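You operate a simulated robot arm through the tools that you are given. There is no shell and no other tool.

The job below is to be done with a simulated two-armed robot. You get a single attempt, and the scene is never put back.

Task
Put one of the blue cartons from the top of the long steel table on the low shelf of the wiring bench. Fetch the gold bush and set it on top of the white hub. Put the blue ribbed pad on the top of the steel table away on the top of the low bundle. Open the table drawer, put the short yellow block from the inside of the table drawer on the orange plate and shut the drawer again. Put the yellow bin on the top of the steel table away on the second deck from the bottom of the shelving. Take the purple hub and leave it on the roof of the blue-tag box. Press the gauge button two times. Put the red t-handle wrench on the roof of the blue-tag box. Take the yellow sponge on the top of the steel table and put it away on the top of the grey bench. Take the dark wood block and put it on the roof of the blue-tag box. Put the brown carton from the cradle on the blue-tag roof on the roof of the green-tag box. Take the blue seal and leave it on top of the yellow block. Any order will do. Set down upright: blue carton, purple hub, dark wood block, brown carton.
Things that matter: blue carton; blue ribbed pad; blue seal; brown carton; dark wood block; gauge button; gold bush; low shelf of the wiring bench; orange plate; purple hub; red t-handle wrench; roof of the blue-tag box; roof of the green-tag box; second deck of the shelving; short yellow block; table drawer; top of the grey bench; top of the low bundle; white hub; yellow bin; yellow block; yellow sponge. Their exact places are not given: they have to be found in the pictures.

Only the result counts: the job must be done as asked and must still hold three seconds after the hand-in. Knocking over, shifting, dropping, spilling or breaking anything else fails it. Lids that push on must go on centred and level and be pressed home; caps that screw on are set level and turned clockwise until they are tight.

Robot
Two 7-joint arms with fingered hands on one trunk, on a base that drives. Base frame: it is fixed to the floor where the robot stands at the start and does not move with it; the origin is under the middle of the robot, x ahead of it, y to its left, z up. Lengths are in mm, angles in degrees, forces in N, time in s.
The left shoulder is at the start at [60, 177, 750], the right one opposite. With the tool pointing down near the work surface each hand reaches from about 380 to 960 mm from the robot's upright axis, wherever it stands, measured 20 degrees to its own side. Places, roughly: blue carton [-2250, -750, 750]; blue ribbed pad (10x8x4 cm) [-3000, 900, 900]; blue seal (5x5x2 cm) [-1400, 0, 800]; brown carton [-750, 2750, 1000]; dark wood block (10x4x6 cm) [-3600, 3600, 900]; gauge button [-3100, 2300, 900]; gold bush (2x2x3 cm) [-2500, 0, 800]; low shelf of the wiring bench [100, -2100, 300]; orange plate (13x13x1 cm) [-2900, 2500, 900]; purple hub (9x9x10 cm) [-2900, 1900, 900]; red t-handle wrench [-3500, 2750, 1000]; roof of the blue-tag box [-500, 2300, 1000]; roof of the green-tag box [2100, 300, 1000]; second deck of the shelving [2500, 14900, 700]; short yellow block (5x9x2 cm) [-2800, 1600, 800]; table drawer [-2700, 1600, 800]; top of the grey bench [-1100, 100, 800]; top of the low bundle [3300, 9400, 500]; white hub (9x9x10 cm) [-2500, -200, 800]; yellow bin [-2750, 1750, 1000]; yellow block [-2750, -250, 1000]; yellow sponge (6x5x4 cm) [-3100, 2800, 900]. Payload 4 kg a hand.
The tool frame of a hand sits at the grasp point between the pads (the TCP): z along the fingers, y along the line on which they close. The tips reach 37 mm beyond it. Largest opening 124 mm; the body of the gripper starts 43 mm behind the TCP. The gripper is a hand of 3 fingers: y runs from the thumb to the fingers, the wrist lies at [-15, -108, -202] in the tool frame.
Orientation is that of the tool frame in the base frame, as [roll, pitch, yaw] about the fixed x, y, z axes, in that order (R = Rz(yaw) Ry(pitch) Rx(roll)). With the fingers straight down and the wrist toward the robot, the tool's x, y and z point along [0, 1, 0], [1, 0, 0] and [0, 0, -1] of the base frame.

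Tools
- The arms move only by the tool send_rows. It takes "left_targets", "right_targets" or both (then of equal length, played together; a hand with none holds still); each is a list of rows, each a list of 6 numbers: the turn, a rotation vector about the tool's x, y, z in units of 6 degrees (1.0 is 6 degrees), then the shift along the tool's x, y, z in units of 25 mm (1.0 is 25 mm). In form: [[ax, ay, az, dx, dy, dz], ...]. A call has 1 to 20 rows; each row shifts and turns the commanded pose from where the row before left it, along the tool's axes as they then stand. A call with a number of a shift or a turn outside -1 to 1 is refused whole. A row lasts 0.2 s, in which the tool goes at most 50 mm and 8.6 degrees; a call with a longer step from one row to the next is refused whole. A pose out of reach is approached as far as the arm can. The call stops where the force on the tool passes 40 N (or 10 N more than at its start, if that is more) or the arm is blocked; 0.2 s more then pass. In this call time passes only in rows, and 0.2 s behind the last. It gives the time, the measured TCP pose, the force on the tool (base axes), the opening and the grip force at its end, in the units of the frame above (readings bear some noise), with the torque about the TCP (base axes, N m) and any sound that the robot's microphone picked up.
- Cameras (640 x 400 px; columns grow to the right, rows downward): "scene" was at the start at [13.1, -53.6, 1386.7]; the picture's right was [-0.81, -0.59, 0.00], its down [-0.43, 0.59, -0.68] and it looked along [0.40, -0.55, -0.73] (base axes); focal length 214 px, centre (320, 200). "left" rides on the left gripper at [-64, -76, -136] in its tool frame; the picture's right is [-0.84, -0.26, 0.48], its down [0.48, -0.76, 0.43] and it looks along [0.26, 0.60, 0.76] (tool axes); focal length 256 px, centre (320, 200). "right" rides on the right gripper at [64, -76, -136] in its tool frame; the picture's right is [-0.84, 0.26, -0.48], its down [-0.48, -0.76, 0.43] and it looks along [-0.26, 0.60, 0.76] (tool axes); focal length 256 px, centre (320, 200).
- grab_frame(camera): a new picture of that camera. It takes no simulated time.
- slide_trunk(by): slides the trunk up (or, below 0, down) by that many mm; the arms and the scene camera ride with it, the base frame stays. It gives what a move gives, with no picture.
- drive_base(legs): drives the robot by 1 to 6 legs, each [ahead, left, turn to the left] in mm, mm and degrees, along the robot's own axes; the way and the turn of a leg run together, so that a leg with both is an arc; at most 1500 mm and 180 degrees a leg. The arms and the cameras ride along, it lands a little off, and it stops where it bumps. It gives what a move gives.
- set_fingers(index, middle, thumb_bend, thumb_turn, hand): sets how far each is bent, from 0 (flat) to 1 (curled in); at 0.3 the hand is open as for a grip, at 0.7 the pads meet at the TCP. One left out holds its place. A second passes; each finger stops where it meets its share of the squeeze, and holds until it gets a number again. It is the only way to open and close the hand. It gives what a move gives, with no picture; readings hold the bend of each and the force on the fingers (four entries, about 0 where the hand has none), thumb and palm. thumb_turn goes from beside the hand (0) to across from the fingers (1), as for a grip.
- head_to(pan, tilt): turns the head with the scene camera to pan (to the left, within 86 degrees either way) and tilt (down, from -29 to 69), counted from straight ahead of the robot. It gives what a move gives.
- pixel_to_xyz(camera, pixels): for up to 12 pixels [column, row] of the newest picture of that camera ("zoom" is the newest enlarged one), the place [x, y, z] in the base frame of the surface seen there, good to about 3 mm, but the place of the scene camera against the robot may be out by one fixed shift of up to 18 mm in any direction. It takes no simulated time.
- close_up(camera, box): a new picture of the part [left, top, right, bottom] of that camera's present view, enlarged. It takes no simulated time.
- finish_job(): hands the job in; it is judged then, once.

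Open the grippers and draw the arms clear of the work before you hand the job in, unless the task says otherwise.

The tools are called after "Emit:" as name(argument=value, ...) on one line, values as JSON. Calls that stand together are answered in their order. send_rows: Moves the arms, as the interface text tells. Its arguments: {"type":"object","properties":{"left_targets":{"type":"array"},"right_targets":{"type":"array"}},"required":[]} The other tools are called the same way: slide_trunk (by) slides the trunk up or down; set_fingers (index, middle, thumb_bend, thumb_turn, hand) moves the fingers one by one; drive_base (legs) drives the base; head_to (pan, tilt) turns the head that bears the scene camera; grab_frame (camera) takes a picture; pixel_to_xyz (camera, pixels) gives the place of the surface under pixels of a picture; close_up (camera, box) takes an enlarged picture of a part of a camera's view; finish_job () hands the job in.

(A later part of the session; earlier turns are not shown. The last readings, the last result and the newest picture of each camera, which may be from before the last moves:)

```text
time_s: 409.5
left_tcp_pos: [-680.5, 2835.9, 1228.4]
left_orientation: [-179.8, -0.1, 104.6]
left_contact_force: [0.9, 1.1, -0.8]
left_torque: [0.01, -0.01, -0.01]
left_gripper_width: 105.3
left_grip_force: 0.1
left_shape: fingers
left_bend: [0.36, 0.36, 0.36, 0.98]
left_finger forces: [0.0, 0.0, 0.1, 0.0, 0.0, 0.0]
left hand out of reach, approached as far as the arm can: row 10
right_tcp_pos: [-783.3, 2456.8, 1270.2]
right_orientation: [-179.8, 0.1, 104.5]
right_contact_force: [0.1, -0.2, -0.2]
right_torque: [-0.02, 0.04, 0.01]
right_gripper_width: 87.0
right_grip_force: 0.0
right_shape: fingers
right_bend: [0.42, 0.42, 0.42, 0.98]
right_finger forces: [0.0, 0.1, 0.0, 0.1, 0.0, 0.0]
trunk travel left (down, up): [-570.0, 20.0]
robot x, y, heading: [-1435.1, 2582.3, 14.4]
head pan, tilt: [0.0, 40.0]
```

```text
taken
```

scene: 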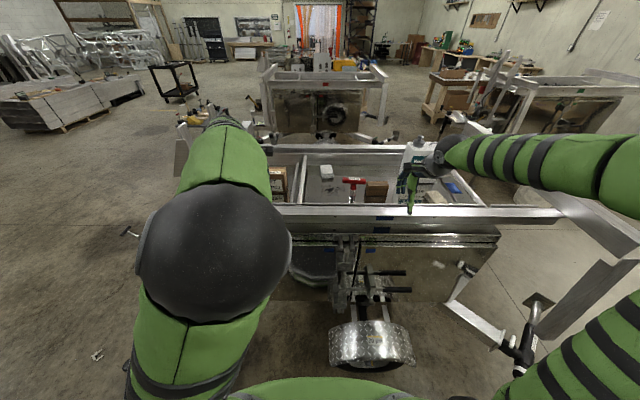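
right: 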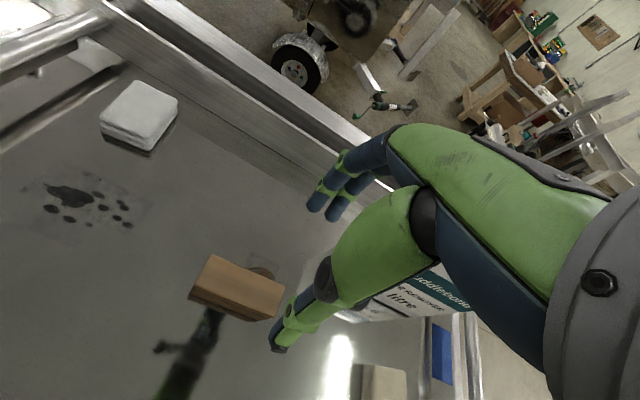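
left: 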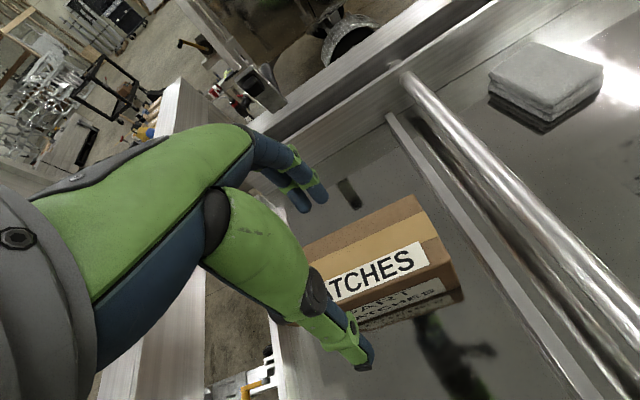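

Aligned, ~9 mm short ahead. I descend with a small forward shift and check before closing.

Emit:
send_rows(left_targets=[[0, 0, 0, 0, 0, 1], [0, 0, 0, 0, 0.2, 1], [0, 0, 0, 0, 0.2, 1], [0, 0, 0, 0, 0, 1], [0, 0, 0, 0, 0, 0.1]])

Emit:
grab_frame(camera="left")

```text
time_s: 410.7
left_tcp_pos: [-674.1, 2835.5, 1126.9]
left_orientation: [-179.8, -0.1, 104.7]
left_contact_force: [-3.1, -0.2, 3.5]
left_torque: [-0.06, -0.03, -0.04]
left_gripper_width: 106.1
left_grip_force: 1.8
left_shape: fingers
left_bend: [0.36, 0.36, 0.36, 0.98]
left_finger forces: [0.1, 0.0, 0.0, 0.0, 3.0, 0.0]
right_tcp_pos: [-784.4, 2458.4, 1270.9]
right_orientation: [-179.8, 0.1, 104.4]
right_contact_force: [-0.8, -0.6, -0.4]
right_torque: [-0.02, -0.01, 0.01]
right_gripper_width: 87.1
right_grip_force: 0.1
right_shape: fingers
right_bend: [0.42, 0.42, 0.42, 0.98]
right_finger forces: [0.0, 0.0, 0.1, 0.1, 0.0, 0.0]
trunk travel left (down, up): [-570.0, 20.0]
robot x, y, heading: [-1428.6, 2582.5, 14.7]
head pan, tilt: [0.0, 40.0]
```

```text
taken
```

left: 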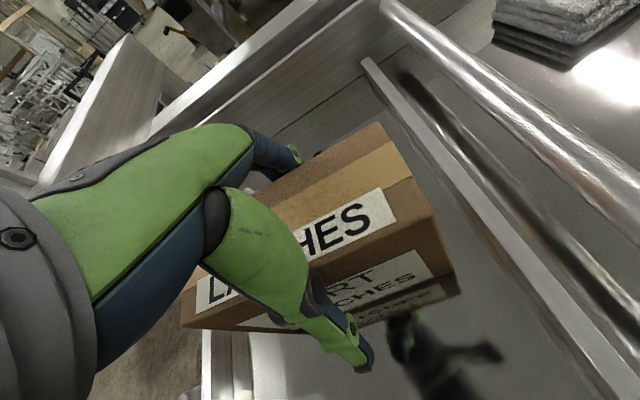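

The carton is between the fingers. I close.

Emit:
set_fingers(hand="left", index=0.66, middle=0.66, thumb_bend=0.66)

Emit:
grab_frame(camera="left")

```text
time_s: 411.7
left_tcp_pos: [-674.1, 2835.3, 1128.3]
left_orientation: [-179.9, -0.2, 104.6]
left_contact_force: [1.0, 5.4, 11.1]
left_torque: [0.1, -0.78, 0.33]
left_gripper_width: 89.2
left_grip_force: 43.3
left_shape: fingers
left_bend: [0.41, 0.46, 0.48, 0.97]
left_finger forces: [29.9, 11.9, 0.0, 0.0, 44.2, 0.0]
right_tcp_pos: [-783.6, 2457.2, 1272.7]
right_orientation: [-179.9, 0.1, 104.4]
right_contact_force: [-0.5, -0.5, 0.4]
right_torque: [0.02, -0.02, -0.01]
right_gripper_width: 86.7
right_grip_force: 0.1
right_shape: fingers
right_bend: [0.42, 0.42, 0.42, 0.98]
right_finger forces: [0.0, 0.0, 0.0, 0.1, 0.0, 0.1]
trunk travel left (down, up): [-570.0, 20.0]
robot x, y, heading: [-1429.8, 2583.4, 14.3]
head pan, tilt: [0.0, 40.0]
```

```text
taken
```

left: 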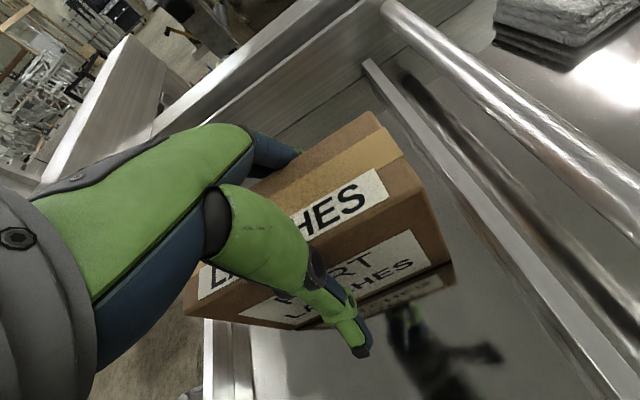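

Firm grip (43 N). I lift slowly.

Emit:
send_rows(left_targets=[[0, 0, 0, 0, 0, -0.4], [0, 0, 0, 0, 0, -0.8], [0, 0, 0, 0, 0, -1], [0, 0, 0, 0, 0, -1], [0, 0, 0, 0, 0, -1], [0, 0, 0, 0, 0, -1], [0, 0, 0, 0, -0.3, -1], [0, 0, 0, 0, -0.3, -1]])

Emit:
grab_frame(camera="left")

Emit:
grab_frame(camera="scene")

```text
time_s: 413.5
left_tcp_pos: [-687.6, 2830.4, 1307.5]
left_orientation: [-179.8, 0.1, 104.6]
left_contact_force: [0.5, -0.3, -5.0]
left_torque: [-0.06, 0.03, 0.02]
left_gripper_width: 75.9
left_grip_force: 18.2
left_shape: fingers
left_bend: [0.44, 0.5, 0.52, 0.97]
left_finger forces: [11.9, 5.9, 0.1, 0.0, 18.4, 0.0]
right_tcp_pos: [-784.1, 2457.0, 1271.6]
right_orientation: [-179.8, 0.1, 104.4]
right_contact_force: [-0.8, -1.2, -0.2]
right_torque: [-0.01, -0.01, 0.01]
right_gripper_width: 86.9
right_grip_force: 0.1
right_shape: fingers
right_bend: [0.42, 0.42, 0.42, 0.98]
right_finger forces: [0.0, 0.0, 0.1, 0.1, 0.0, 0.0]
trunk travel left (down, up): [-570.0, 20.0]
robot x, y, heading: [-1428.4, 2579.9, 14.5]
head pan, tilt: [0.0, 40.0]
```

```text
taken
```

left: 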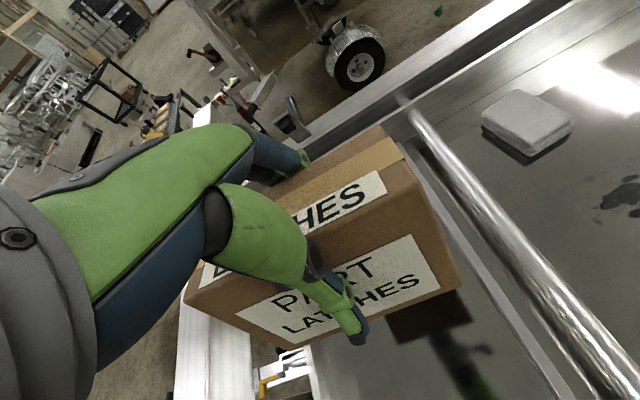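

```text
taken
```

scene: 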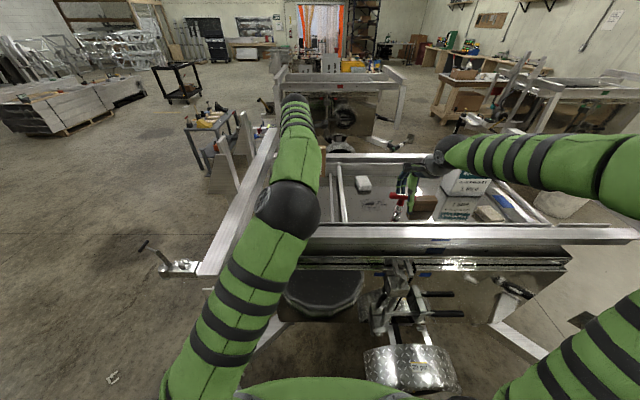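

The carton lifted, but the grip relaxed to 18 N. I tighten a bit more.

Emit:
set_fingers(hand="left", index=0.72, middle=0.72, thumb_bend=0.72)

Emit:
close_up(camera="left", box=[180, 100, 480, 360])

Emit:
pixel_to_xyz(camera="zoom", pixels=[[400, 60], [300, 120], [440, 180], [430, 290], [120, 290], [260, 340], [150, 200], [330, 280]])

```text
time_s: 414.5
left_tcp_pos: [-687.0, 2830.2, 1306.2]
left_orientation: [-179.9, -0.1, 104.6]
left_contact_force: [-0.9, -0.5, -4.4]
left_torque: [-0.04, 0.03, -0.04]
left_gripper_width: 73.4
left_grip_force: 31.8
left_shape: fingers
left_bend: [0.44, 0.51, 0.53, 0.97]
left_finger forces: [20.0, 11.1, 0.0, 0.1, 32.3, 0.0]
right_tcp_pos: [-783.9, 2457.0, 1269.4]
right_orientation: [-179.9, 0.0, 104.6]
right_contact_force: [0.3, 0.1, -0.1]
right_torque: [-0.01, -0.07, -0.03]
right_gripper_width: 87.0
right_grip_force: 0.2
right_shape: fingers
right_bend: [0.42, 0.42, 0.42, 0.98]
right_finger forces: [0.0, 0.0, 0.1, 0.0, 0.0, 0.0]
trunk travel left (down, up): [-570.0, 20.0]
robot x, y, heading: [-1430.3, 2582.4, 14.5]
head pan, tilt: [0.0, 40.0]
```

```text
1.54 times, centred on (330, 230) of left
```

zoom: 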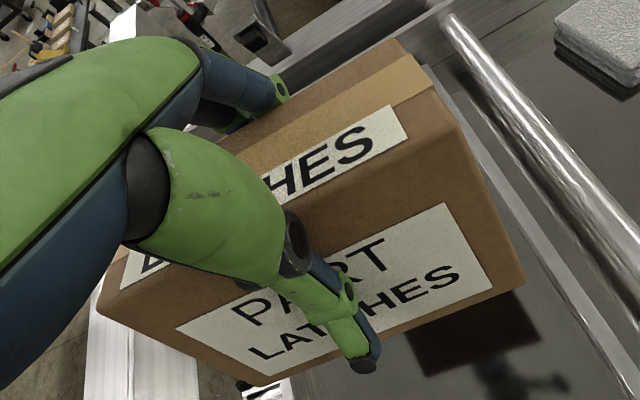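

```text
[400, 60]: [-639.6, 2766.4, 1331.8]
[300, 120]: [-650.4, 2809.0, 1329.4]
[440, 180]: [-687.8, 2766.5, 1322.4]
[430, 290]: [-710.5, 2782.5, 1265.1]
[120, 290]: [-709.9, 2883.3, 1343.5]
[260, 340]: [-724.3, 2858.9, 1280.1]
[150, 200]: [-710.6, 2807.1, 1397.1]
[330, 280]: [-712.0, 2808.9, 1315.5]
```

The carton is slightly tilted in the hand but held at 32 N. I retract it from over the roof, back off, and look at the trailer's left end for the way round.

Emit:
send_rows(left_targets=[[0, 0, 0, 0, -1, 0], [0, 0, 0, 0, -1, 0], [0, 0, 0, 0, -1, 0], [0, 0, 0, 0, -1, 0], [0, 0, 0, 0, -1, 0], [0, 0, 0, 0, -1, 0], [0, 0, 0, 0, -1, 0], [0, 0, 0, 0, -1, 0]], right_targets=[[0, 0, 0, 0, -1, 0], [0, 0, 0, 0, -1, 0], [0, 0, 0, 0, -1, 0], [0, 0, 0, 0, -1, 0], [0, 0, 0, 0, 0, 0], [0, 0, 0, 0, 0, 0], [0, 0, 0, 0, 0, 0], [0, 0, 0, 0, 0, 0]])

Emit:
drive_base(legs=[[-350, 0, 0]])

Emit:
head_to(pan=45, tilt=25)

Emit:
grab_frame(camera="scene")

```text
time_s: 416.3
left_tcp_pos: [-881.5, 2780.2, 1308.4]
left_orientation: [-179.7, 0.0, 104.6]
left_contact_force: [0.0, 0.2, -3.9]
left_torque: [0.0, 0.03, -0.02]
left_gripper_width: 73.3
left_grip_force: 30.7
left_shape: fingers
left_bend: [0.44, 0.51, 0.53, 0.97]
left_finger forces: [19.8, 11.0, 0.1, 0.0, 31.5, 0.0]
right_tcp_pos: [-881.2, 2431.5, 1272.9]
right_orientation: [-179.9, 0.1, 104.4]
right_contact_force: [0.8, 0.0, 0.0]
right_torque: [0.01, 0.03, -0.02]
right_gripper_width: 87.0
right_grip_force: 0.0
right_shape: fingers
right_bend: [0.42, 0.42, 0.42, 0.98]
right_finger forces: [0.0, 0.1, 0.0, 0.1, 0.0, 0.1]
trunk travel left (down, up): [-570.0, 20.0]
robot x, y, heading: [-1430.5, 2581.6, 14.6]
head pan, tilt: [0.0, 40.0]
```

```text
time_s: 418.6
left_tcp_pos: [-1214.6, 2692.8, 1308.2]
left_orientation: [-179.8, -0.1, 104.5]
left_contact_force: [-0.9, -0.3, -3.3]
left_torque: [0.01, -0.01, -0.01]
left_gripper_width: 73.2
left_grip_force: 31.4
left_shape: fingers
left_bend: [0.44, 0.51, 0.53, 0.97]
left_finger forces: [19.9, 11.0, 0.1, 0.1, 31.5, 0.1]
right_tcp_pos: [-1215.4, 2344.8, 1272.6]
right_orientation: [-179.8, 0.0, 104.5]
right_contact_force: [-0.9, -0.2, 0.3]
right_torque: [0.01, -0.02, -0.01]
right_gripper_width: 86.6
right_grip_force: 0.0
right_shape: fingers
right_bend: [0.42, 0.42, 0.42, 0.98]
right_finger forces: [0.0, 0.0, 0.0, 0.1, 0.1, 0.1]
trunk travel left (down, up): [-570.0, 20.0]
robot x, y, heading: [-1769.0, 2496.6, 14.4]
head pan, tilt: [0.0, 40.0]
```

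```text
time_s: 419.7
left_tcp_pos: [-1214.5, 2693.4, 1307.6]
left_orientation: [-179.8, -0.1, 104.4]
left_contact_force: [0.2, -0.4, -4.0]
left_torque: [-0.01, 0.01, -0.03]
left_gripper_width: 73.2
left_grip_force: 31.5
left_shape: fingers
left_bend: [0.44, 0.51, 0.53, 0.97]
left_finger forces: [20.0, 11.1, 0.0, 0.0, 31.5, 0.1]
right_tcp_pos: [-1214.7, 2344.4, 1271.2]
right_orientation: [-179.8, 0.1, 104.4]
right_contact_force: [-0.3, 0.2, -0.2]
right_torque: [0.03, 0.01, 0.03]
right_gripper_width: 87.0
right_grip_force: 0.0
right_shape: fingers
right_bend: [0.42, 0.42, 0.42, 0.98]
right_finger forces: [0.0, 0.0, 0.0, 0.0, 0.1, 0.0]
trunk travel left (down, up): [-570.0, 20.0]
robot x, y, heading: [-1763.8, 2495.4, 14.2]
head pan, tilt: [45.0, 25.0]
```

```text
taken
```

scene: 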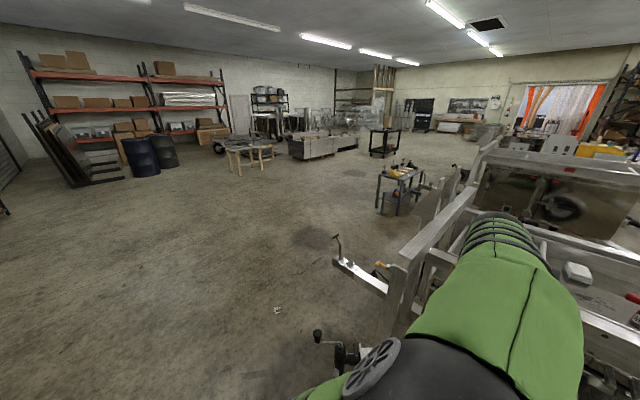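

Open floor lies to the left. I measure the trailer's tongue and jacks and the small table.

Emit:
pixel_to_xyz(camera="scene", pixels=[[335, 262], [337, 237], [318, 338], [345, 290], [385, 290], [400, 200], [380, 205], [320, 150], [290, 230], [250, 200], [300, 300], [440, 240]])

```text
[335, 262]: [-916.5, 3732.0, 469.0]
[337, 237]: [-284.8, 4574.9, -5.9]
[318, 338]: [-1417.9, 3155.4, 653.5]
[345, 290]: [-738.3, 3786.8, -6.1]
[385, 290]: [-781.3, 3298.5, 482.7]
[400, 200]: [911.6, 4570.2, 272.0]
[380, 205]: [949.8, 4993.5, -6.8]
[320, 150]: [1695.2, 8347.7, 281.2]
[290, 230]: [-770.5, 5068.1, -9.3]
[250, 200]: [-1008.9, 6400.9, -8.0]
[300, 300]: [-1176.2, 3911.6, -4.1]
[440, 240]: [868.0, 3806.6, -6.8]
```

I drive around the trailer's left end: first along +y, then east, in legs with checks.

Emit:
drive_base(legs=[[0, 0, 85], [1300, 0, 0], [0, 0, -70], [1100, 0, 0]])

Emit:
head_to(pan=-20, tilt=25)

Emit:
grab_frame(camera="scene")

```text
time_s: 438.1
left_tcp_pos: [-542.1, 4650.7, 1307.0]
left_orientation: [-179.7, -0.1, 119.2]
left_contact_force: [0.0, 0.7, -4.0]
left_torque: [-0.02, 0.04, -0.01]
left_gripper_width: 72.4
left_grip_force: 28.7
left_shape: fingers
left_bend: [0.44, 0.51, 0.53, 0.97]
left_finger forces: [18.1, 10.6, 0.0, 0.1, 28.2, 0.0]
right_tcp_pos: [-452.9, 4313.2, 1271.8]
right_orientation: [-179.8, 0.0, 119.2]
right_contact_force: [0.8, -0.4, 0.6]
right_torque: [-0.01, 0.03, -0.02]
right_gripper_width: 86.8
right_grip_force: 0.1
right_shape: fingers
right_bend: [0.42, 0.42, 0.42, 0.98]
right_finger forces: [0.0, 0.0, 0.0, 0.1, 0.0, 0.0]
trunk travel left (down, up): [-570.0, 20.0]
robot x, y, heading: [-1024.4, 4316.1, 29.2]
head pan, tilt: [45.0, 25.0]
```

```text
time_s: 439.4
left_tcp_pos: [-541.6, 4649.1, 1307.4]
left_orientation: [-179.8, -0.2, 119.4]
left_contact_force: [-0.1, 0.2, -4.3]
left_torque: [0.0, 0.0, 0.02]
left_gripper_width: 72.4
left_grip_force: 28.5
left_shape: fingers
left_bend: [0.44, 0.51, 0.53, 0.97]
left_finger forces: [18.0, 10.6, 0.1, 0.1, 28.3, 0.1]
right_tcp_pos: [-453.4, 4313.0, 1272.2]
right_orientation: [-179.8, 0.1, 119.2]
right_contact_force: [-0.8, -0.5, 0.0]
right_torque: [-0.03, 0.02, 0.0]
right_gripper_width: 86.7
right_grip_force: 0.0
right_shape: fingers
right_bend: [0.42, 0.42, 0.42, 0.98]
right_finger forces: [0.0, 0.0, 0.0, 0.0, 0.0, 0.0]
trunk travel left (down, up): [-570.0, 20.0]
robot x, y, heading: [-1025.8, 4320.9, 29.0]
head pan, tilt: [-20.0, 25.0]
```

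```text
taken
```

scene: 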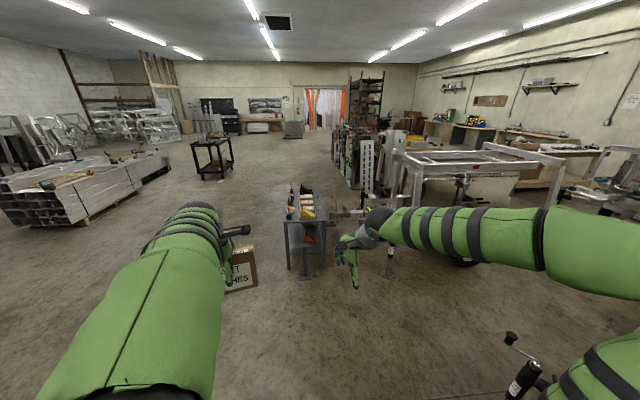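

I measure the small table and the red trailer's hitch ahead.

Emit:
pixel_to_xyz(camera="scene", pixels=[[290, 270], [322, 262], [305, 210], [390, 275], [392, 245], [340, 212], [465, 262], [500, 270], [80, 190], [60, 215], [150, 180], [420, 300]])

```text
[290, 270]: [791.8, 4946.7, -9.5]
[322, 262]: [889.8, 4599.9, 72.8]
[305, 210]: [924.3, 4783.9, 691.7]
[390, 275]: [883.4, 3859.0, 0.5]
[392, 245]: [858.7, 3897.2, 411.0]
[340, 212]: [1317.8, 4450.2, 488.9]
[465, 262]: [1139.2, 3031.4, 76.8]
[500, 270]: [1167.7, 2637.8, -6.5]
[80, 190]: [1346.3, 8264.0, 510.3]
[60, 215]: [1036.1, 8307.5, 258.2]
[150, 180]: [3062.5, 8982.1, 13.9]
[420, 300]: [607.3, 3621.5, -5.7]
```

Blue-trailer parts reach x≈0, red-trailer jack x≈880: I go to (375,4310) and then south along x≈450.

Emit:
drive_base(legs=[[0, 0, -29], [1400, 0, 0], [0, 0, -90]])

Emit:
head_to(pan=0, tilt=35)

Emit:
grab_frame(camera="scene")

Emit:
pixel_to_xyz(camera="scene", pixels=[[220, 200], [250, 250], [400, 200], [420, 250], [320, 150], [320, 200], [240, 150], [400, 150], [320, 120], [280, 120], [360, 120]])

```text
time_s: 451.7
left_tcp_pos: [455.5, 3740.0, 1308.5]
left_orientation: [-179.8, -0.1, 1.4]
left_contact_force: [0.4, 1.0, -5.2]
left_torque: [0.0, 0.02, -0.01]
left_gripper_width: 71.8
left_grip_force: 26.4
left_shape: fingers
left_bend: [0.44, 0.51, 0.53, 0.97]
left_finger forces: [16.7, 10.2, 0.0, 0.0, 26.3, 0.0]
right_tcp_pos: [114.7, 3818.9, 1272.9]
right_orientation: [-179.8, 0.1, 1.2]
right_contact_force: [0.8, 0.1, -0.3]
right_torque: [-0.02, 0.04, 0.01]
right_gripper_width: 86.4
right_grip_force: 0.1
right_shape: fingers
right_bend: [0.42, 0.42, 0.42, 0.98]
right_finger forces: [0.0, 0.0, 0.1, 0.0, 0.1, 0.0]
trunk travel left (down, up): [-570.0, 20.0]
robot x, y, heading: [385.3, 4320.4, -89.0]
head pan, tilt: [-20.0, 25.0]
```

```text
time_s: 452.5
left_tcp_pos: [455.5, 3739.4, 1307.1]
left_orientation: [-179.7, -0.1, 1.3]
left_contact_force: [-1.1, 0.2, -4.0]
left_torque: [0.02, -0.01, 0.01]
left_gripper_width: 72.0
left_grip_force: 27.4
left_shape: fingers
left_bend: [0.44, 0.51, 0.53, 0.97]
left_finger forces: [16.8, 10.4, 0.0, 0.0, 26.4, 0.0]
right_tcp_pos: [115.7, 3818.0, 1273.2]
right_orientation: [-179.8, 0.1, 1.2]
right_contact_force: [-0.6, 0.3, -0.6]
right_torque: [0.01, -0.01, -0.01]
right_gripper_width: 86.9
right_grip_force: 0.0
right_shape: fingers
right_bend: [0.42, 0.42, 0.42, 0.98]
right_finger forces: [0.0, 0.0, 0.1, 0.1, 0.0, 0.0]
trunk travel left (down, up): [-570.0, 20.0]
robot x, y, heading: [391.2, 4321.5, -88.9]
head pan, tilt: [0.0, 35.0]
```

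```text
taken
```

scene: 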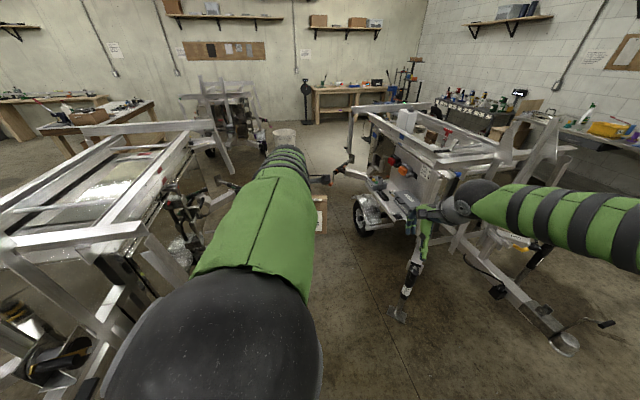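

```text
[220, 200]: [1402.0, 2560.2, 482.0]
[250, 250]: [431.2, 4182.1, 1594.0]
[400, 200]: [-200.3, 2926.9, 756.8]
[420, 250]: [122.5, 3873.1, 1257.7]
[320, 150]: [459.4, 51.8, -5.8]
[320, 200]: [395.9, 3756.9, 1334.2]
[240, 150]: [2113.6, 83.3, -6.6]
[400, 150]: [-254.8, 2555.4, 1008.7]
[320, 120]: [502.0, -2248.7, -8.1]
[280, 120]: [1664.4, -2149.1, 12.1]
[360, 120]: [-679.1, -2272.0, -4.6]
```

Emit:
pixel_to_xyz(camera="scene", pixels=[[357, 225], [372, 232], [400, 318], [345, 170], [330, 180], [180, 210], [195, 240], [185, 255], [270, 150], [225, 185], [285, 150]])

```text
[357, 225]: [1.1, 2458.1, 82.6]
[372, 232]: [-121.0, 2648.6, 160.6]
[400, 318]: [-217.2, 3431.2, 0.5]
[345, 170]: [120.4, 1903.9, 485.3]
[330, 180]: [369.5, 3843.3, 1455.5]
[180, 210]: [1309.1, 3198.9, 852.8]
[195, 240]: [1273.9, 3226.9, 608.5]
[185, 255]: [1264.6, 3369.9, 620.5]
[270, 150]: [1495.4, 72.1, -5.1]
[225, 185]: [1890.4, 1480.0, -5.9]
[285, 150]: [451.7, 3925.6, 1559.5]
```

Corridor clear between x≈130 and ≈1140. I go south through it.

Emit:
drive_base(legs=[[600, 60, -1], [1200, 160, 0], [1000, 20, 0]])

Emit:
head_to(pan=45, tilt=25)

Emit:
grab_frame(camera="scene")

```text
time_s: 466.3
left_tcp_pos: [695.3, 964.5, 1307.8]
left_orientation: [-179.7, -0.1, -0.5]
left_contact_force: [0.0, 0.0, -4.8]
left_torque: [0.01, 0.01, -0.01]
left_gripper_width: 71.6
left_grip_force: 26.9
left_shape: fingers
left_bend: [0.44, 0.51, 0.53, 0.97]
left_finger forces: [16.8, 10.4, 0.0, 0.0, 26.3, 0.0]
right_tcp_pos: [359.6, 1054.4, 1272.3]
right_orientation: [-179.8, -0.1, -0.5]
right_contact_force: [-0.9, -0.5, 0.0]
right_torque: [0.03, 0.03, 0.0]
right_gripper_width: 86.9
right_grip_force: 0.1
right_shape: fingers
right_bend: [0.42, 0.42, 0.42, 0.98]
right_finger forces: [0.0, 0.0, 0.1, 0.1, 0.0, 0.0]
trunk travel left (down, up): [-570.0, 20.0]
robot x, y, heading: [651.2, 1550.5, -90.8]
head pan, tilt: [0.0, 35.0]
```

```text
time_s: 467.5
left_tcp_pos: [695.3, 965.9, 1307.2]
left_orientation: [-179.7, -0.1, -0.4]
left_contact_force: [0.2, 0.2, -4.8]
left_torque: [0.05, -0.01, -0.03]
left_gripper_width: 71.8
left_grip_force: 26.6
left_shape: fingers
left_bend: [0.44, 0.51, 0.53, 0.97]
left_finger forces: [16.9, 10.3, 0.0, 0.0, 26.4, 0.1]
right_tcp_pos: [358.7, 1053.8, 1272.4]
right_orientation: [-179.9, -0.1, -0.5]
right_contact_force: [0.7, 1.0, -0.3]
right_torque: [0.0, -0.02, 0.0]
right_gripper_width: 87.2
right_grip_force: 0.1
right_shape: fingers
right_bend: [0.42, 0.42, 0.42, 0.98]
right_finger forces: [0.1, 0.0, 0.1, 0.0, 0.0, 0.0]
trunk travel left (down, up): [-570.0, 20.0]
robot x, y, heading: [648.2, 1548.8, -90.5]
head pan, tilt: [45.0, 25.0]
```

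```text
taken
```

scene: 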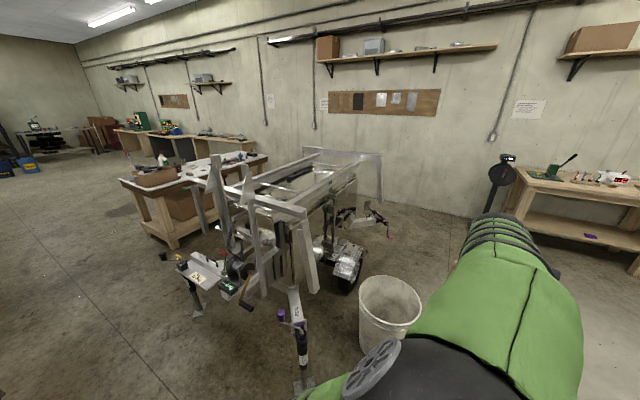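

The green-tag trailer is ahead-left with a bucket in front at (390,310). I zoom and measure.

Emit:
close_up(camera="scene", box=[170, 130, 430, 330])

Emit:
pixel_to_xyz(camera="scene", pixels=[[390, 330], [360, 290], [415, 290], [348, 285], [350, 262], [300, 385], [295, 208], [340, 170], [265, 170], [290, 180], [320, 165], [386, 232]])

```text
2.00 times, centred on (300, 230) of scene
```

zoom: 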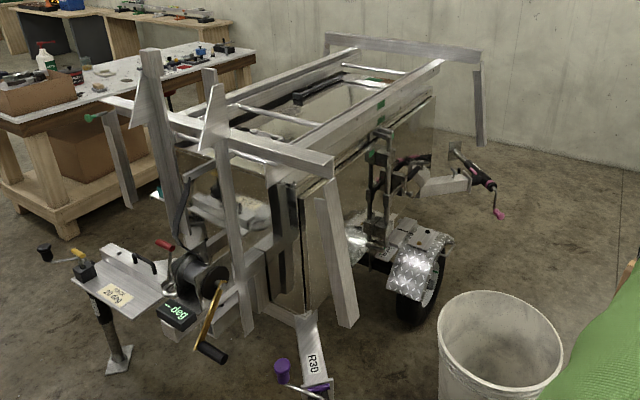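

```text
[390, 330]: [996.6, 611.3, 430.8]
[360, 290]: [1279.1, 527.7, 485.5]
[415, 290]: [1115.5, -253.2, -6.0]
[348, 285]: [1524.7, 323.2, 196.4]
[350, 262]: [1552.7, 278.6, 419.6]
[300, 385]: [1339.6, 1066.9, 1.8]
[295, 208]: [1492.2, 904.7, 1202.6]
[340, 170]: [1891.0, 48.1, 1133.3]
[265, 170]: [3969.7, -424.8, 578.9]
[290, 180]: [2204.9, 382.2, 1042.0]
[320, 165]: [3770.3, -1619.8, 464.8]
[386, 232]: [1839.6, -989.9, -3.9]
```

Emit:
pixel_to_xyz(camera="zoom", pixels=[[340, 140], [390, 100], [430, 68], [260, 125], [300, 115], [340, 100], [370, 95], [400, 140], [420, 270], [310, 360], [500, 330], [450, 185]])

```text
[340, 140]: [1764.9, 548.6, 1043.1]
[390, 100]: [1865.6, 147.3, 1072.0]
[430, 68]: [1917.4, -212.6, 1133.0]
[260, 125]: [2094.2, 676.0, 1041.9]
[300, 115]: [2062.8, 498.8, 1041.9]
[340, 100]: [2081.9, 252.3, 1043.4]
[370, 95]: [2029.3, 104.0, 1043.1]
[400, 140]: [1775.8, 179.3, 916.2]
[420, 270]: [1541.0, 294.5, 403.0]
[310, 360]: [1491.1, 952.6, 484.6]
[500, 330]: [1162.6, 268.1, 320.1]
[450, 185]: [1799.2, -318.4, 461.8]
```

The bucket stands where I would approach. I measure its rim precisely.

Emit:
pixel_to_xyz(camera="zoom", pixels=[[441, 320], [558, 350], [490, 295], [530, 310], [450, 360], [540, 385], [440, 350], [470, 380]])

Emit:
head_to(pan=20, tilt=40)

Emit:
grab_frame(camera="scene")

```text
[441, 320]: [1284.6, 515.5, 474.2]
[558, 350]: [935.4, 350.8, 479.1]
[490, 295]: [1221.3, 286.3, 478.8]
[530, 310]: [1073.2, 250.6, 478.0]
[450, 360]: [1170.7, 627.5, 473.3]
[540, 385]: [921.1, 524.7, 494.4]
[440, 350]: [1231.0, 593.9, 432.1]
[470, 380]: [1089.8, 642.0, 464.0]
```

```text
time_s: 468.4
left_tcp_pos: [696.5, 965.9, 1306.4]
left_orientation: [-179.8, -0.1, -0.4]
left_contact_force: [-0.5, -0.4, -4.4]
left_torque: [0.0, 0.04, -0.03]
left_gripper_width: 71.6
left_grip_force: 26.4
left_shape: fingers
left_bend: [0.44, 0.51, 0.53, 0.97]
left_finger forces: [16.8, 10.4, 0.0, 0.0, 26.4, 0.0]
right_tcp_pos: [359.1, 1054.6, 1272.7]
right_orientation: [-179.8, 0.0, -0.6]
right_contact_force: [0.0, 1.0, -0.5]
right_torque: [0.0, 0.01, 0.01]
right_gripper_width: 86.7
right_grip_force: 0.0
right_shape: fingers
right_bend: [0.42, 0.42, 0.42, 0.98]
right_finger forces: [0.0, 0.0, 0.1, 0.1, 0.1, 0.1]
trunk travel left (down, up): [-570.0, 20.0]
robot x, y, heading: [650.4, 1551.5, -90.4]
head pan, tilt: [20.0, 40.0]
```

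```text
taken
```

scene: 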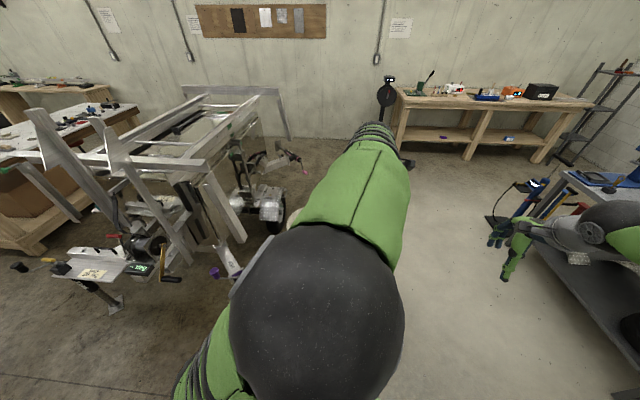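

Bucket: centre (1103,446), radius 195. I go round its west side to a spot south of it, facing the green-tag box near its right half.

Emit:
drive_base(legs=[[650, -170, 0], [600, 0, 0], [500, 220, 0], [0, 0, 104.5]])

Emit:
head_to(pan=0, tilt=30)

Emit:
grab_frame(camera="scene")

```text
time_s: 482.1
left_tcp_pos: [1250.8, 32.5, 1307.2]
left_orientation: [-179.9, -0.1, 105.6]
left_contact_force: [0.5, 0.3, -5.0]
left_torque: [0.02, 0.06, -0.02]
left_gripper_width: 71.0
left_grip_force: 25.0
left_shape: fingers
left_bend: [0.44, 0.52, 0.54, 0.97]
left_finger forces: [15.7, 10.2, 0.0, 0.0, 24.8, 0.1]
right_tcp_pos: [1256.1, -316.5, 1272.4]
right_orientation: [-179.7, 0.1, 105.5]
right_contact_force: [0.3, -0.2, -0.4]
right_torque: [-0.04, -0.04, -0.01]
right_gripper_width: 86.6
right_grip_force: 0.1
right_shape: fingers
right_bend: [0.42, 0.42, 0.42, 0.98]
right_finger forces: [0.1, 0.0, 0.0, 0.0, 0.0, 0.0]
trunk travel left (down, up): [-570.0, 20.0]
robot x, y, heading: [705.2, -174.9, 15.3]
head pan, tilt: [20.0, 40.0]
```

```text
time_s: 483.0
left_tcp_pos: [1249.5, 32.1, 1306.4]
left_orientation: [-179.8, -0.1, 105.6]
left_contact_force: [0.0, 0.2, -4.3]
left_torque: [0.01, 0.04, -0.01]
left_gripper_width: 71.1
left_grip_force: 25.6
left_shape: fingers
left_bend: [0.44, 0.52, 0.54, 0.97]
left_finger forces: [16.0, 10.1, 0.0, 0.1, 25.0, 0.0]
right_tcp_pos: [1256.4, -316.0, 1271.8]
right_orientation: [-179.7, 0.0, 105.5]
right_contact_force: [-0.5, 0.2, -0.6]
right_torque: [-0.01, -0.04, 0.0]
right_gripper_width: 86.8
right_grip_force: 0.0
right_shape: fingers
right_bend: [0.42, 0.42, 0.42, 0.98]
right_finger forces: [0.0, 0.0, 0.1, 0.0, 0.0, 0.1]
trunk travel left (down, up): [-570.0, 20.0]
robot x, y, heading: [701.0, -175.7, 15.3]
head pan, tilt: [0.0, 30.0]
```

```text
taken
```

scene: 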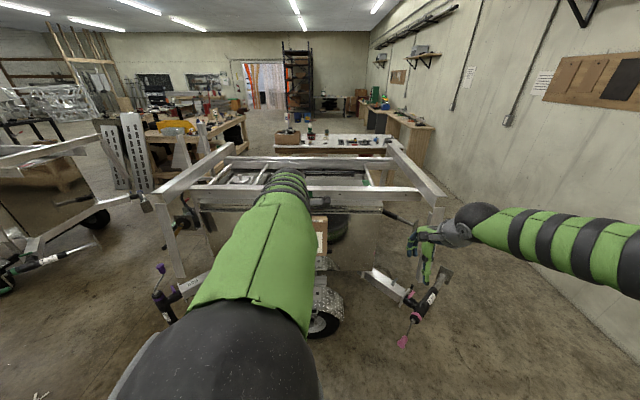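

I check the wheel, the jack and its foot near my approach path.

Emit:
pixel_to_xyz(camera="scene", pixels=[[325, 330], [332, 300], [412, 305], [445, 275], [403, 340], [385, 280], [240, 180], [355, 180], [260, 178], [345, 172], [300, 165], [420, 200]])

Emit:
close_up(camera="scene", box=[150, 130, 450, 230])

```text
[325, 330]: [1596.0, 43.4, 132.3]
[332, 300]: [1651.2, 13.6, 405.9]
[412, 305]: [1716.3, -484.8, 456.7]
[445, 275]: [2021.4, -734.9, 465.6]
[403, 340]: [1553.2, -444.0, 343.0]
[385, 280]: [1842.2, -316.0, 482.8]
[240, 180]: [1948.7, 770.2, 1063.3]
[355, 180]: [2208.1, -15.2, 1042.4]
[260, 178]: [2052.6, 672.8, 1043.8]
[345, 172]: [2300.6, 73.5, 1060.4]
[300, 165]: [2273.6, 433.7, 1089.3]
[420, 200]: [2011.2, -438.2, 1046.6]
```

```text
2.13 times, centred on (300, 180) of scene
```

zoom: 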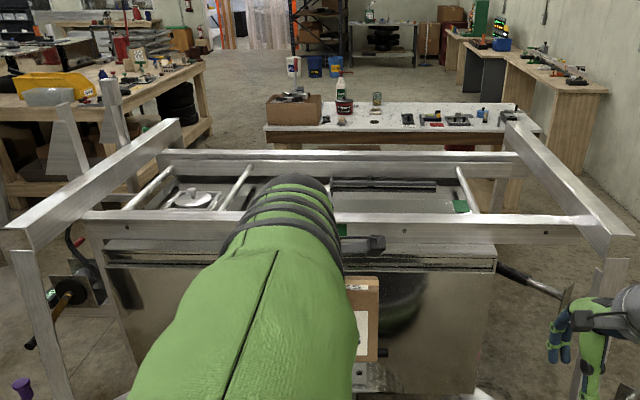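

Wheel spans t≈-355…-66 at n≈1557; I stop at n≈1225. I drive ahead 580 mm.

Emit:
drive_base(legs=[[575, 0, -1]])

Emit:
grab_frame(camera="left")

Emit:
head_to(pan=0, tilt=45)

Emit:
grab_frame(camera="scene")

Emit:
grab_frame(camera="right")

```text
time_s: 485.4
left_tcp_pos: [1643.1, 130.2, 1304.1]
left_orientation: [-179.4, 0.0, 104.8]
left_contact_force: [0.9, -0.1, -6.2]
left_torque: [-0.01, 0.07, 0.01]
left_gripper_width: 71.0
left_grip_force: 26.2
left_shape: fingers
left_bend: [0.44, 0.52, 0.54, 0.97]
left_finger forces: [16.4, 10.5, 0.1, 0.0, 25.2, 0.0]
right_tcp_pos: [1645.7, -218.5, 1269.8]
right_orientation: [-179.7, 0.1, 104.7]
right_contact_force: [0.8, 0.6, 0.6]
right_torque: [-0.04, 0.08, -0.03]
right_gripper_width: 86.9
right_grip_force: 0.1
right_shape: fingers
right_bend: [0.42, 0.42, 0.42, 0.98]
right_finger forces: [0.0, 0.1, 0.0, 0.0, 0.0, 0.1]
trunk travel left (down, up): [-570.0, 20.0]
robot x, y, heading: [1086.7, -69.6, 14.5]
head pan, tilt: [0.0, 30.0]
stopped in leg 1: the robot was blocked; the commanded pose is now the measured one
```

```text
taken
```

left: 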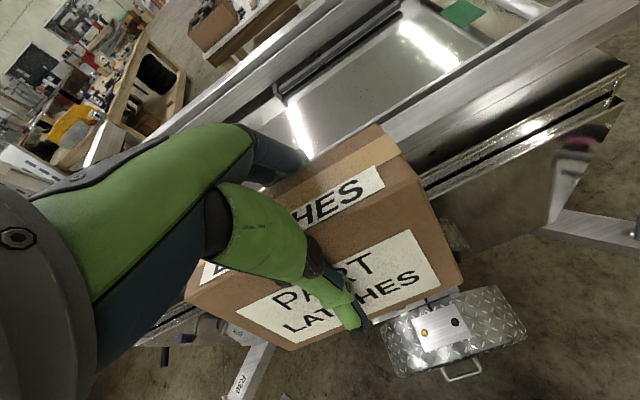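

```text
time_s: 486.2
left_tcp_pos: [1637.8, 129.0, 1307.1]
left_orientation: [-179.7, -0.1, 104.7]
left_contact_force: [0.2, -0.1, -4.1]
left_torque: [0.01, 0.01, 0.03]
left_gripper_width: 70.7
left_grip_force: 26.3
left_shape: fingers
left_bend: [0.44, 0.52, 0.54, 0.97]
left_finger forces: [16.3, 10.3, 0.0, 0.1, 25.5, 0.0]
right_tcp_pos: [1640.8, -219.9, 1272.6]
right_orientation: [-179.8, -0.1, 104.6]
right_contact_force: [-0.3, 0.2, 0.2]
right_torque: [0.01, 0.04, 0.03]
right_gripper_width: 86.6
right_grip_force: 0.2
right_shape: fingers
right_bend: [0.42, 0.42, 0.42, 0.98]
right_finger forces: [0.0, 0.1, 0.0, 0.0, 0.0, 0.0]
trunk travel left (down, up): [-570.0, 20.0]
robot x, y, heading: [1089.8, -72.7, 14.8]
head pan, tilt: [0.0, 45.0]
```

```text
taken
```

scene: 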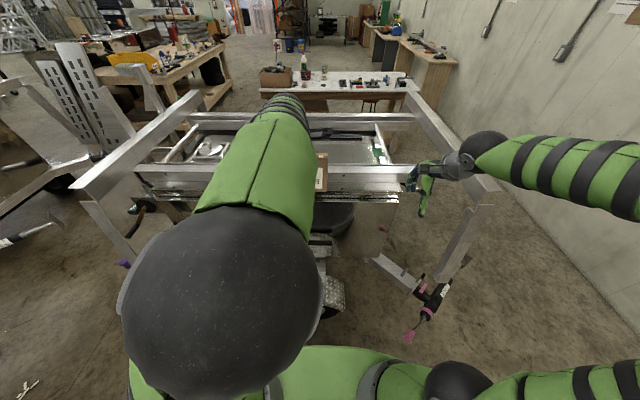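

```text
taken
```

right: 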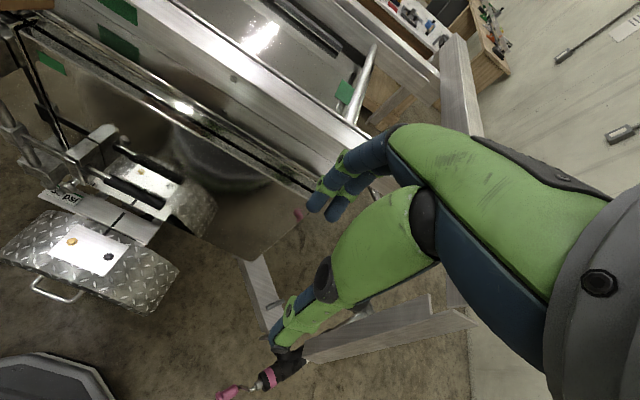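

The base stopped against something on its left — probably the bucket rim. I check the bucket.

Emit:
drive_base(legs=[[0, -50, 0]])

Emit:
head_to(pan=72, tilt=60)

Emit:
grab_frame(camera="scene")

```text
time_s: 487.1
left_tcp_pos: [1650.4, 80.6, 1307.4]
left_orientation: [-179.7, -0.2, 104.8]
left_contact_force: [0.9, -0.9, -4.5]
left_torque: [0.02, 0.06, 0.02]
left_gripper_width: 71.0
left_grip_force: 26.3
left_shape: fingers
left_bend: [0.44, 0.52, 0.54, 0.97]
left_finger forces: [16.2, 10.4, 0.0, 0.0, 25.5, 0.0]
right_tcp_pos: [1654.6, -268.2, 1272.3]
right_orientation: [-179.9, -0.1, 104.8]
right_contact_force: [-0.4, -1.3, -0.3]
right_torque: [0.03, 0.01, 0.0]
right_gripper_width: 86.8
right_grip_force: 0.1
right_shape: fingers
right_bend: [0.42, 0.42, 0.42, 0.98]
right_finger forces: [0.1, 0.1, 0.0, 0.0, 0.0, 0.0]
trunk travel left (down, up): [-570.0, 20.0]
robot x, y, heading: [1099.7, -117.3, 14.9]
head pan, tilt: [0.0, 45.0]
```

```text
time_s: 488.5
left_tcp_pos: [1650.7, 81.1, 1306.0]
left_orientation: [-179.7, -0.1, 104.9]
left_contact_force: [0.4, -0.2, -3.6]
left_torque: [0.0, -0.01, 0.0]
left_gripper_width: 71.0
left_grip_force: 25.4
left_shape: fingers
left_bend: [0.44, 0.52, 0.54, 0.97]
left_finger forces: [16.3, 10.3, 0.1, 0.0, 25.5, 0.0]
right_tcp_pos: [1654.2, -266.2, 1273.0]
right_orientation: [-179.9, -0.1, 104.7]
right_contact_force: [-0.2, 0.4, 0.3]
right_torque: [-0.03, 0.01, -0.01]
right_gripper_width: 87.0
right_grip_force: 0.1
right_shape: fingers
right_bend: [0.42, 0.42, 0.42, 0.98]
right_finger forces: [0.0, 0.0, 0.0, 0.0, 0.0, 0.0]
trunk travel left (down, up): [-570.0, 20.0]
robot x, y, heading: [1101.8, -118.6, 14.7]
head pan, tilt: [72.0, 60.0]
```

```text
taken
```

scene: 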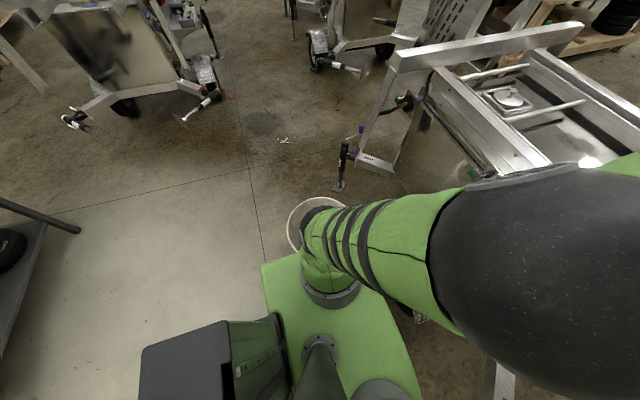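

Emit:
pixel_to_xyz(camera="scene", pixels=[[288, 230], [293, 212], [310, 200], [330, 198], [345, 204], [292, 248]])

```text
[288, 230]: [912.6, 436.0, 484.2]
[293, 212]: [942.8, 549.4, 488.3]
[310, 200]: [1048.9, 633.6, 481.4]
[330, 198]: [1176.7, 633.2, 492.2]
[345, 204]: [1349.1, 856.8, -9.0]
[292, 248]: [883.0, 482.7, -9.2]
```

The bucket has not moved. I continue ahead 185 mm with more distance from it.

Emit:
drive_base(legs=[[185, -15, 0]])

Emit:
grab_frame(camera="left")

Emit:
head_to(pan=0, tilt=45)

Emit:
grab_frame(camera="scene")

```text
time_s: 490.1
left_tcp_pos: [1836.6, 112.3, 1306.1]
left_orientation: [-179.5, -0.2, 104.7]
left_contact_force: [0.4, 0.1, -4.9]
left_torque: [-0.03, 0.03, -0.03]
left_gripper_width: 71.1
left_grip_force: 26.0
left_shape: fingers
left_bend: [0.44, 0.52, 0.54, 0.97]
left_finger forces: [16.3, 10.4, 0.0, 0.1, 25.5, 0.1]
right_tcp_pos: [1837.2, -235.2, 1273.3]
right_orientation: [-179.9, 0.0, 104.7]
right_contact_force: [-0.4, 0.7, -0.5]
right_torque: [0.02, 0.05, 0.0]
right_gripper_width: 87.1
right_grip_force: 0.1
right_shape: fingers
right_bend: [0.42, 0.42, 0.42, 0.98]
right_finger forces: [0.0, 0.0, 0.1, 0.1, 0.1, 0.0]
trunk travel left (down, up): [-570.0, 20.0]
robot x, y, heading: [1284.9, -85.8, 14.7]
head pan, tilt: [72.0, 60.0]
```

```text
taken
```

left: 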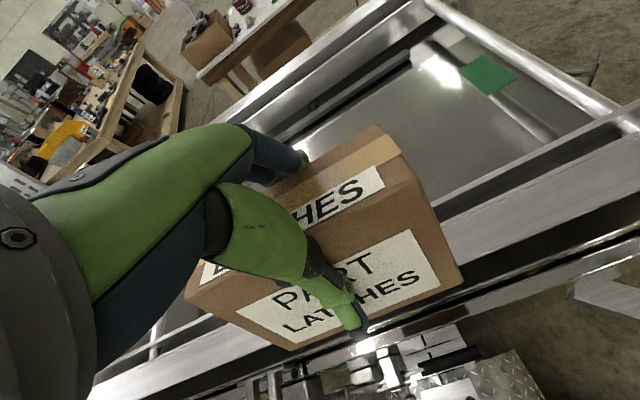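

```text
time_s: 491.5
left_tcp_pos: [1834.8, 111.7, 1307.1]
left_orientation: [-179.7, -0.1, 104.7]
left_contact_force: [-0.2, 0.7, -4.3]
left_torque: [-0.02, 0.02, -0.03]
left_gripper_width: 71.1
left_grip_force: 26.0
left_shape: fingers
left_bend: [0.44, 0.52, 0.54, 0.97]
left_finger forces: [16.3, 10.4, 0.0, 0.0, 25.5, 0.1]
right_tcp_pos: [1836.3, -234.6, 1273.3]
right_orientation: [-180.0, 0.0, 104.6]
right_contact_force: [0.7, -0.7, 0.7]
right_torque: [-0.01, 0.02, -0.01]
right_gripper_width: 87.2
right_grip_force: 0.1
right_shape: fingers
right_bend: [0.42, 0.42, 0.42, 0.98]
right_finger forces: [0.0, 0.0, 0.0, 0.0, 0.0, 0.0]
trunk travel left (down, up): [-570.0, 20.0]
robot x, y, heading: [1288.1, -90.7, 14.5]
head pan, tilt: [0.0, 45.0]
```

```text
taken
```

scene: 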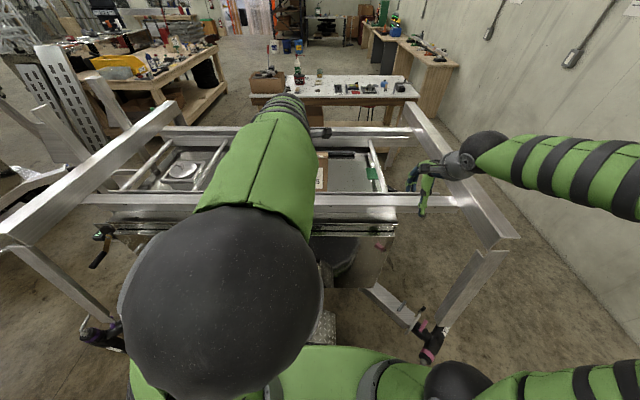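

The roof area right of the carton is clean. I measure the roof and rail here with the left camera.

Emit:
pixel_to_xyz(camera="left", pixels=[[430, 130], [350, 110], [450, 170], [480, 110], [500, 85], [480, 200], [520, 185], [300, 120], [400, 60], [560, 250]])

```text
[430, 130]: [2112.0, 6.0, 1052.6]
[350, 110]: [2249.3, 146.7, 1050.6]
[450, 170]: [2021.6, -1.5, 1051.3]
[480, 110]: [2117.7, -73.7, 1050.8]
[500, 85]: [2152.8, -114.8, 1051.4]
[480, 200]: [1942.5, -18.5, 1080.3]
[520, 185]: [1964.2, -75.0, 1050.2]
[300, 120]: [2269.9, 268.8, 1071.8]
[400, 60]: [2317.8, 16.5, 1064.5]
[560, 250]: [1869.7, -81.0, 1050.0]
```

I look with the right camera to see the roof area left of it.

Emit:
grab_frame(camera="right")

Emit:
close_up(camera="scene", box=[100, 110, 440, 240])

```text
taken
```

right: 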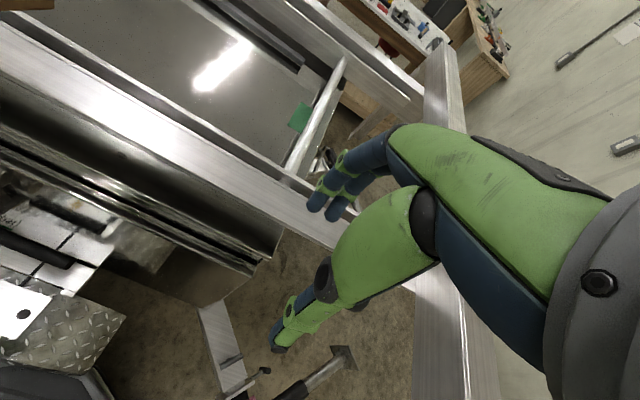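

```text
1.88 times, centred on (270, 175) of scene
```

zoom: 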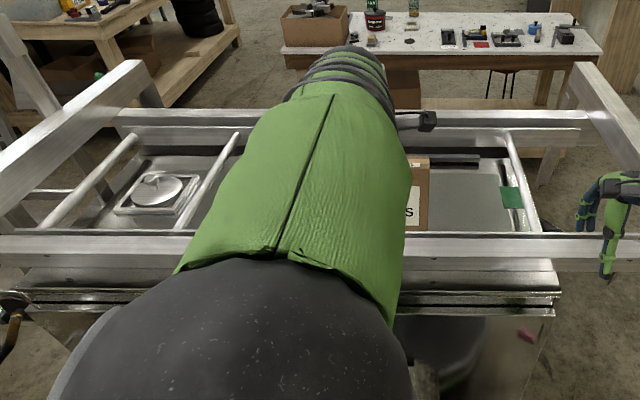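

Emit:
pixel_to_xyz(camera="right", pixels=[[60, 25], [100, 40], [130, 60], [180, 100], [30, 12], [90, 10], [150, 20]])

```text
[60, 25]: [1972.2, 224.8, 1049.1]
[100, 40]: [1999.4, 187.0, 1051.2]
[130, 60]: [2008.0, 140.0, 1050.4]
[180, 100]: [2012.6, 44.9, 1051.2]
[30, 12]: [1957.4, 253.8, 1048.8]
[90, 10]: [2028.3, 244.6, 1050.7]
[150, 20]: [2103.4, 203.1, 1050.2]
```

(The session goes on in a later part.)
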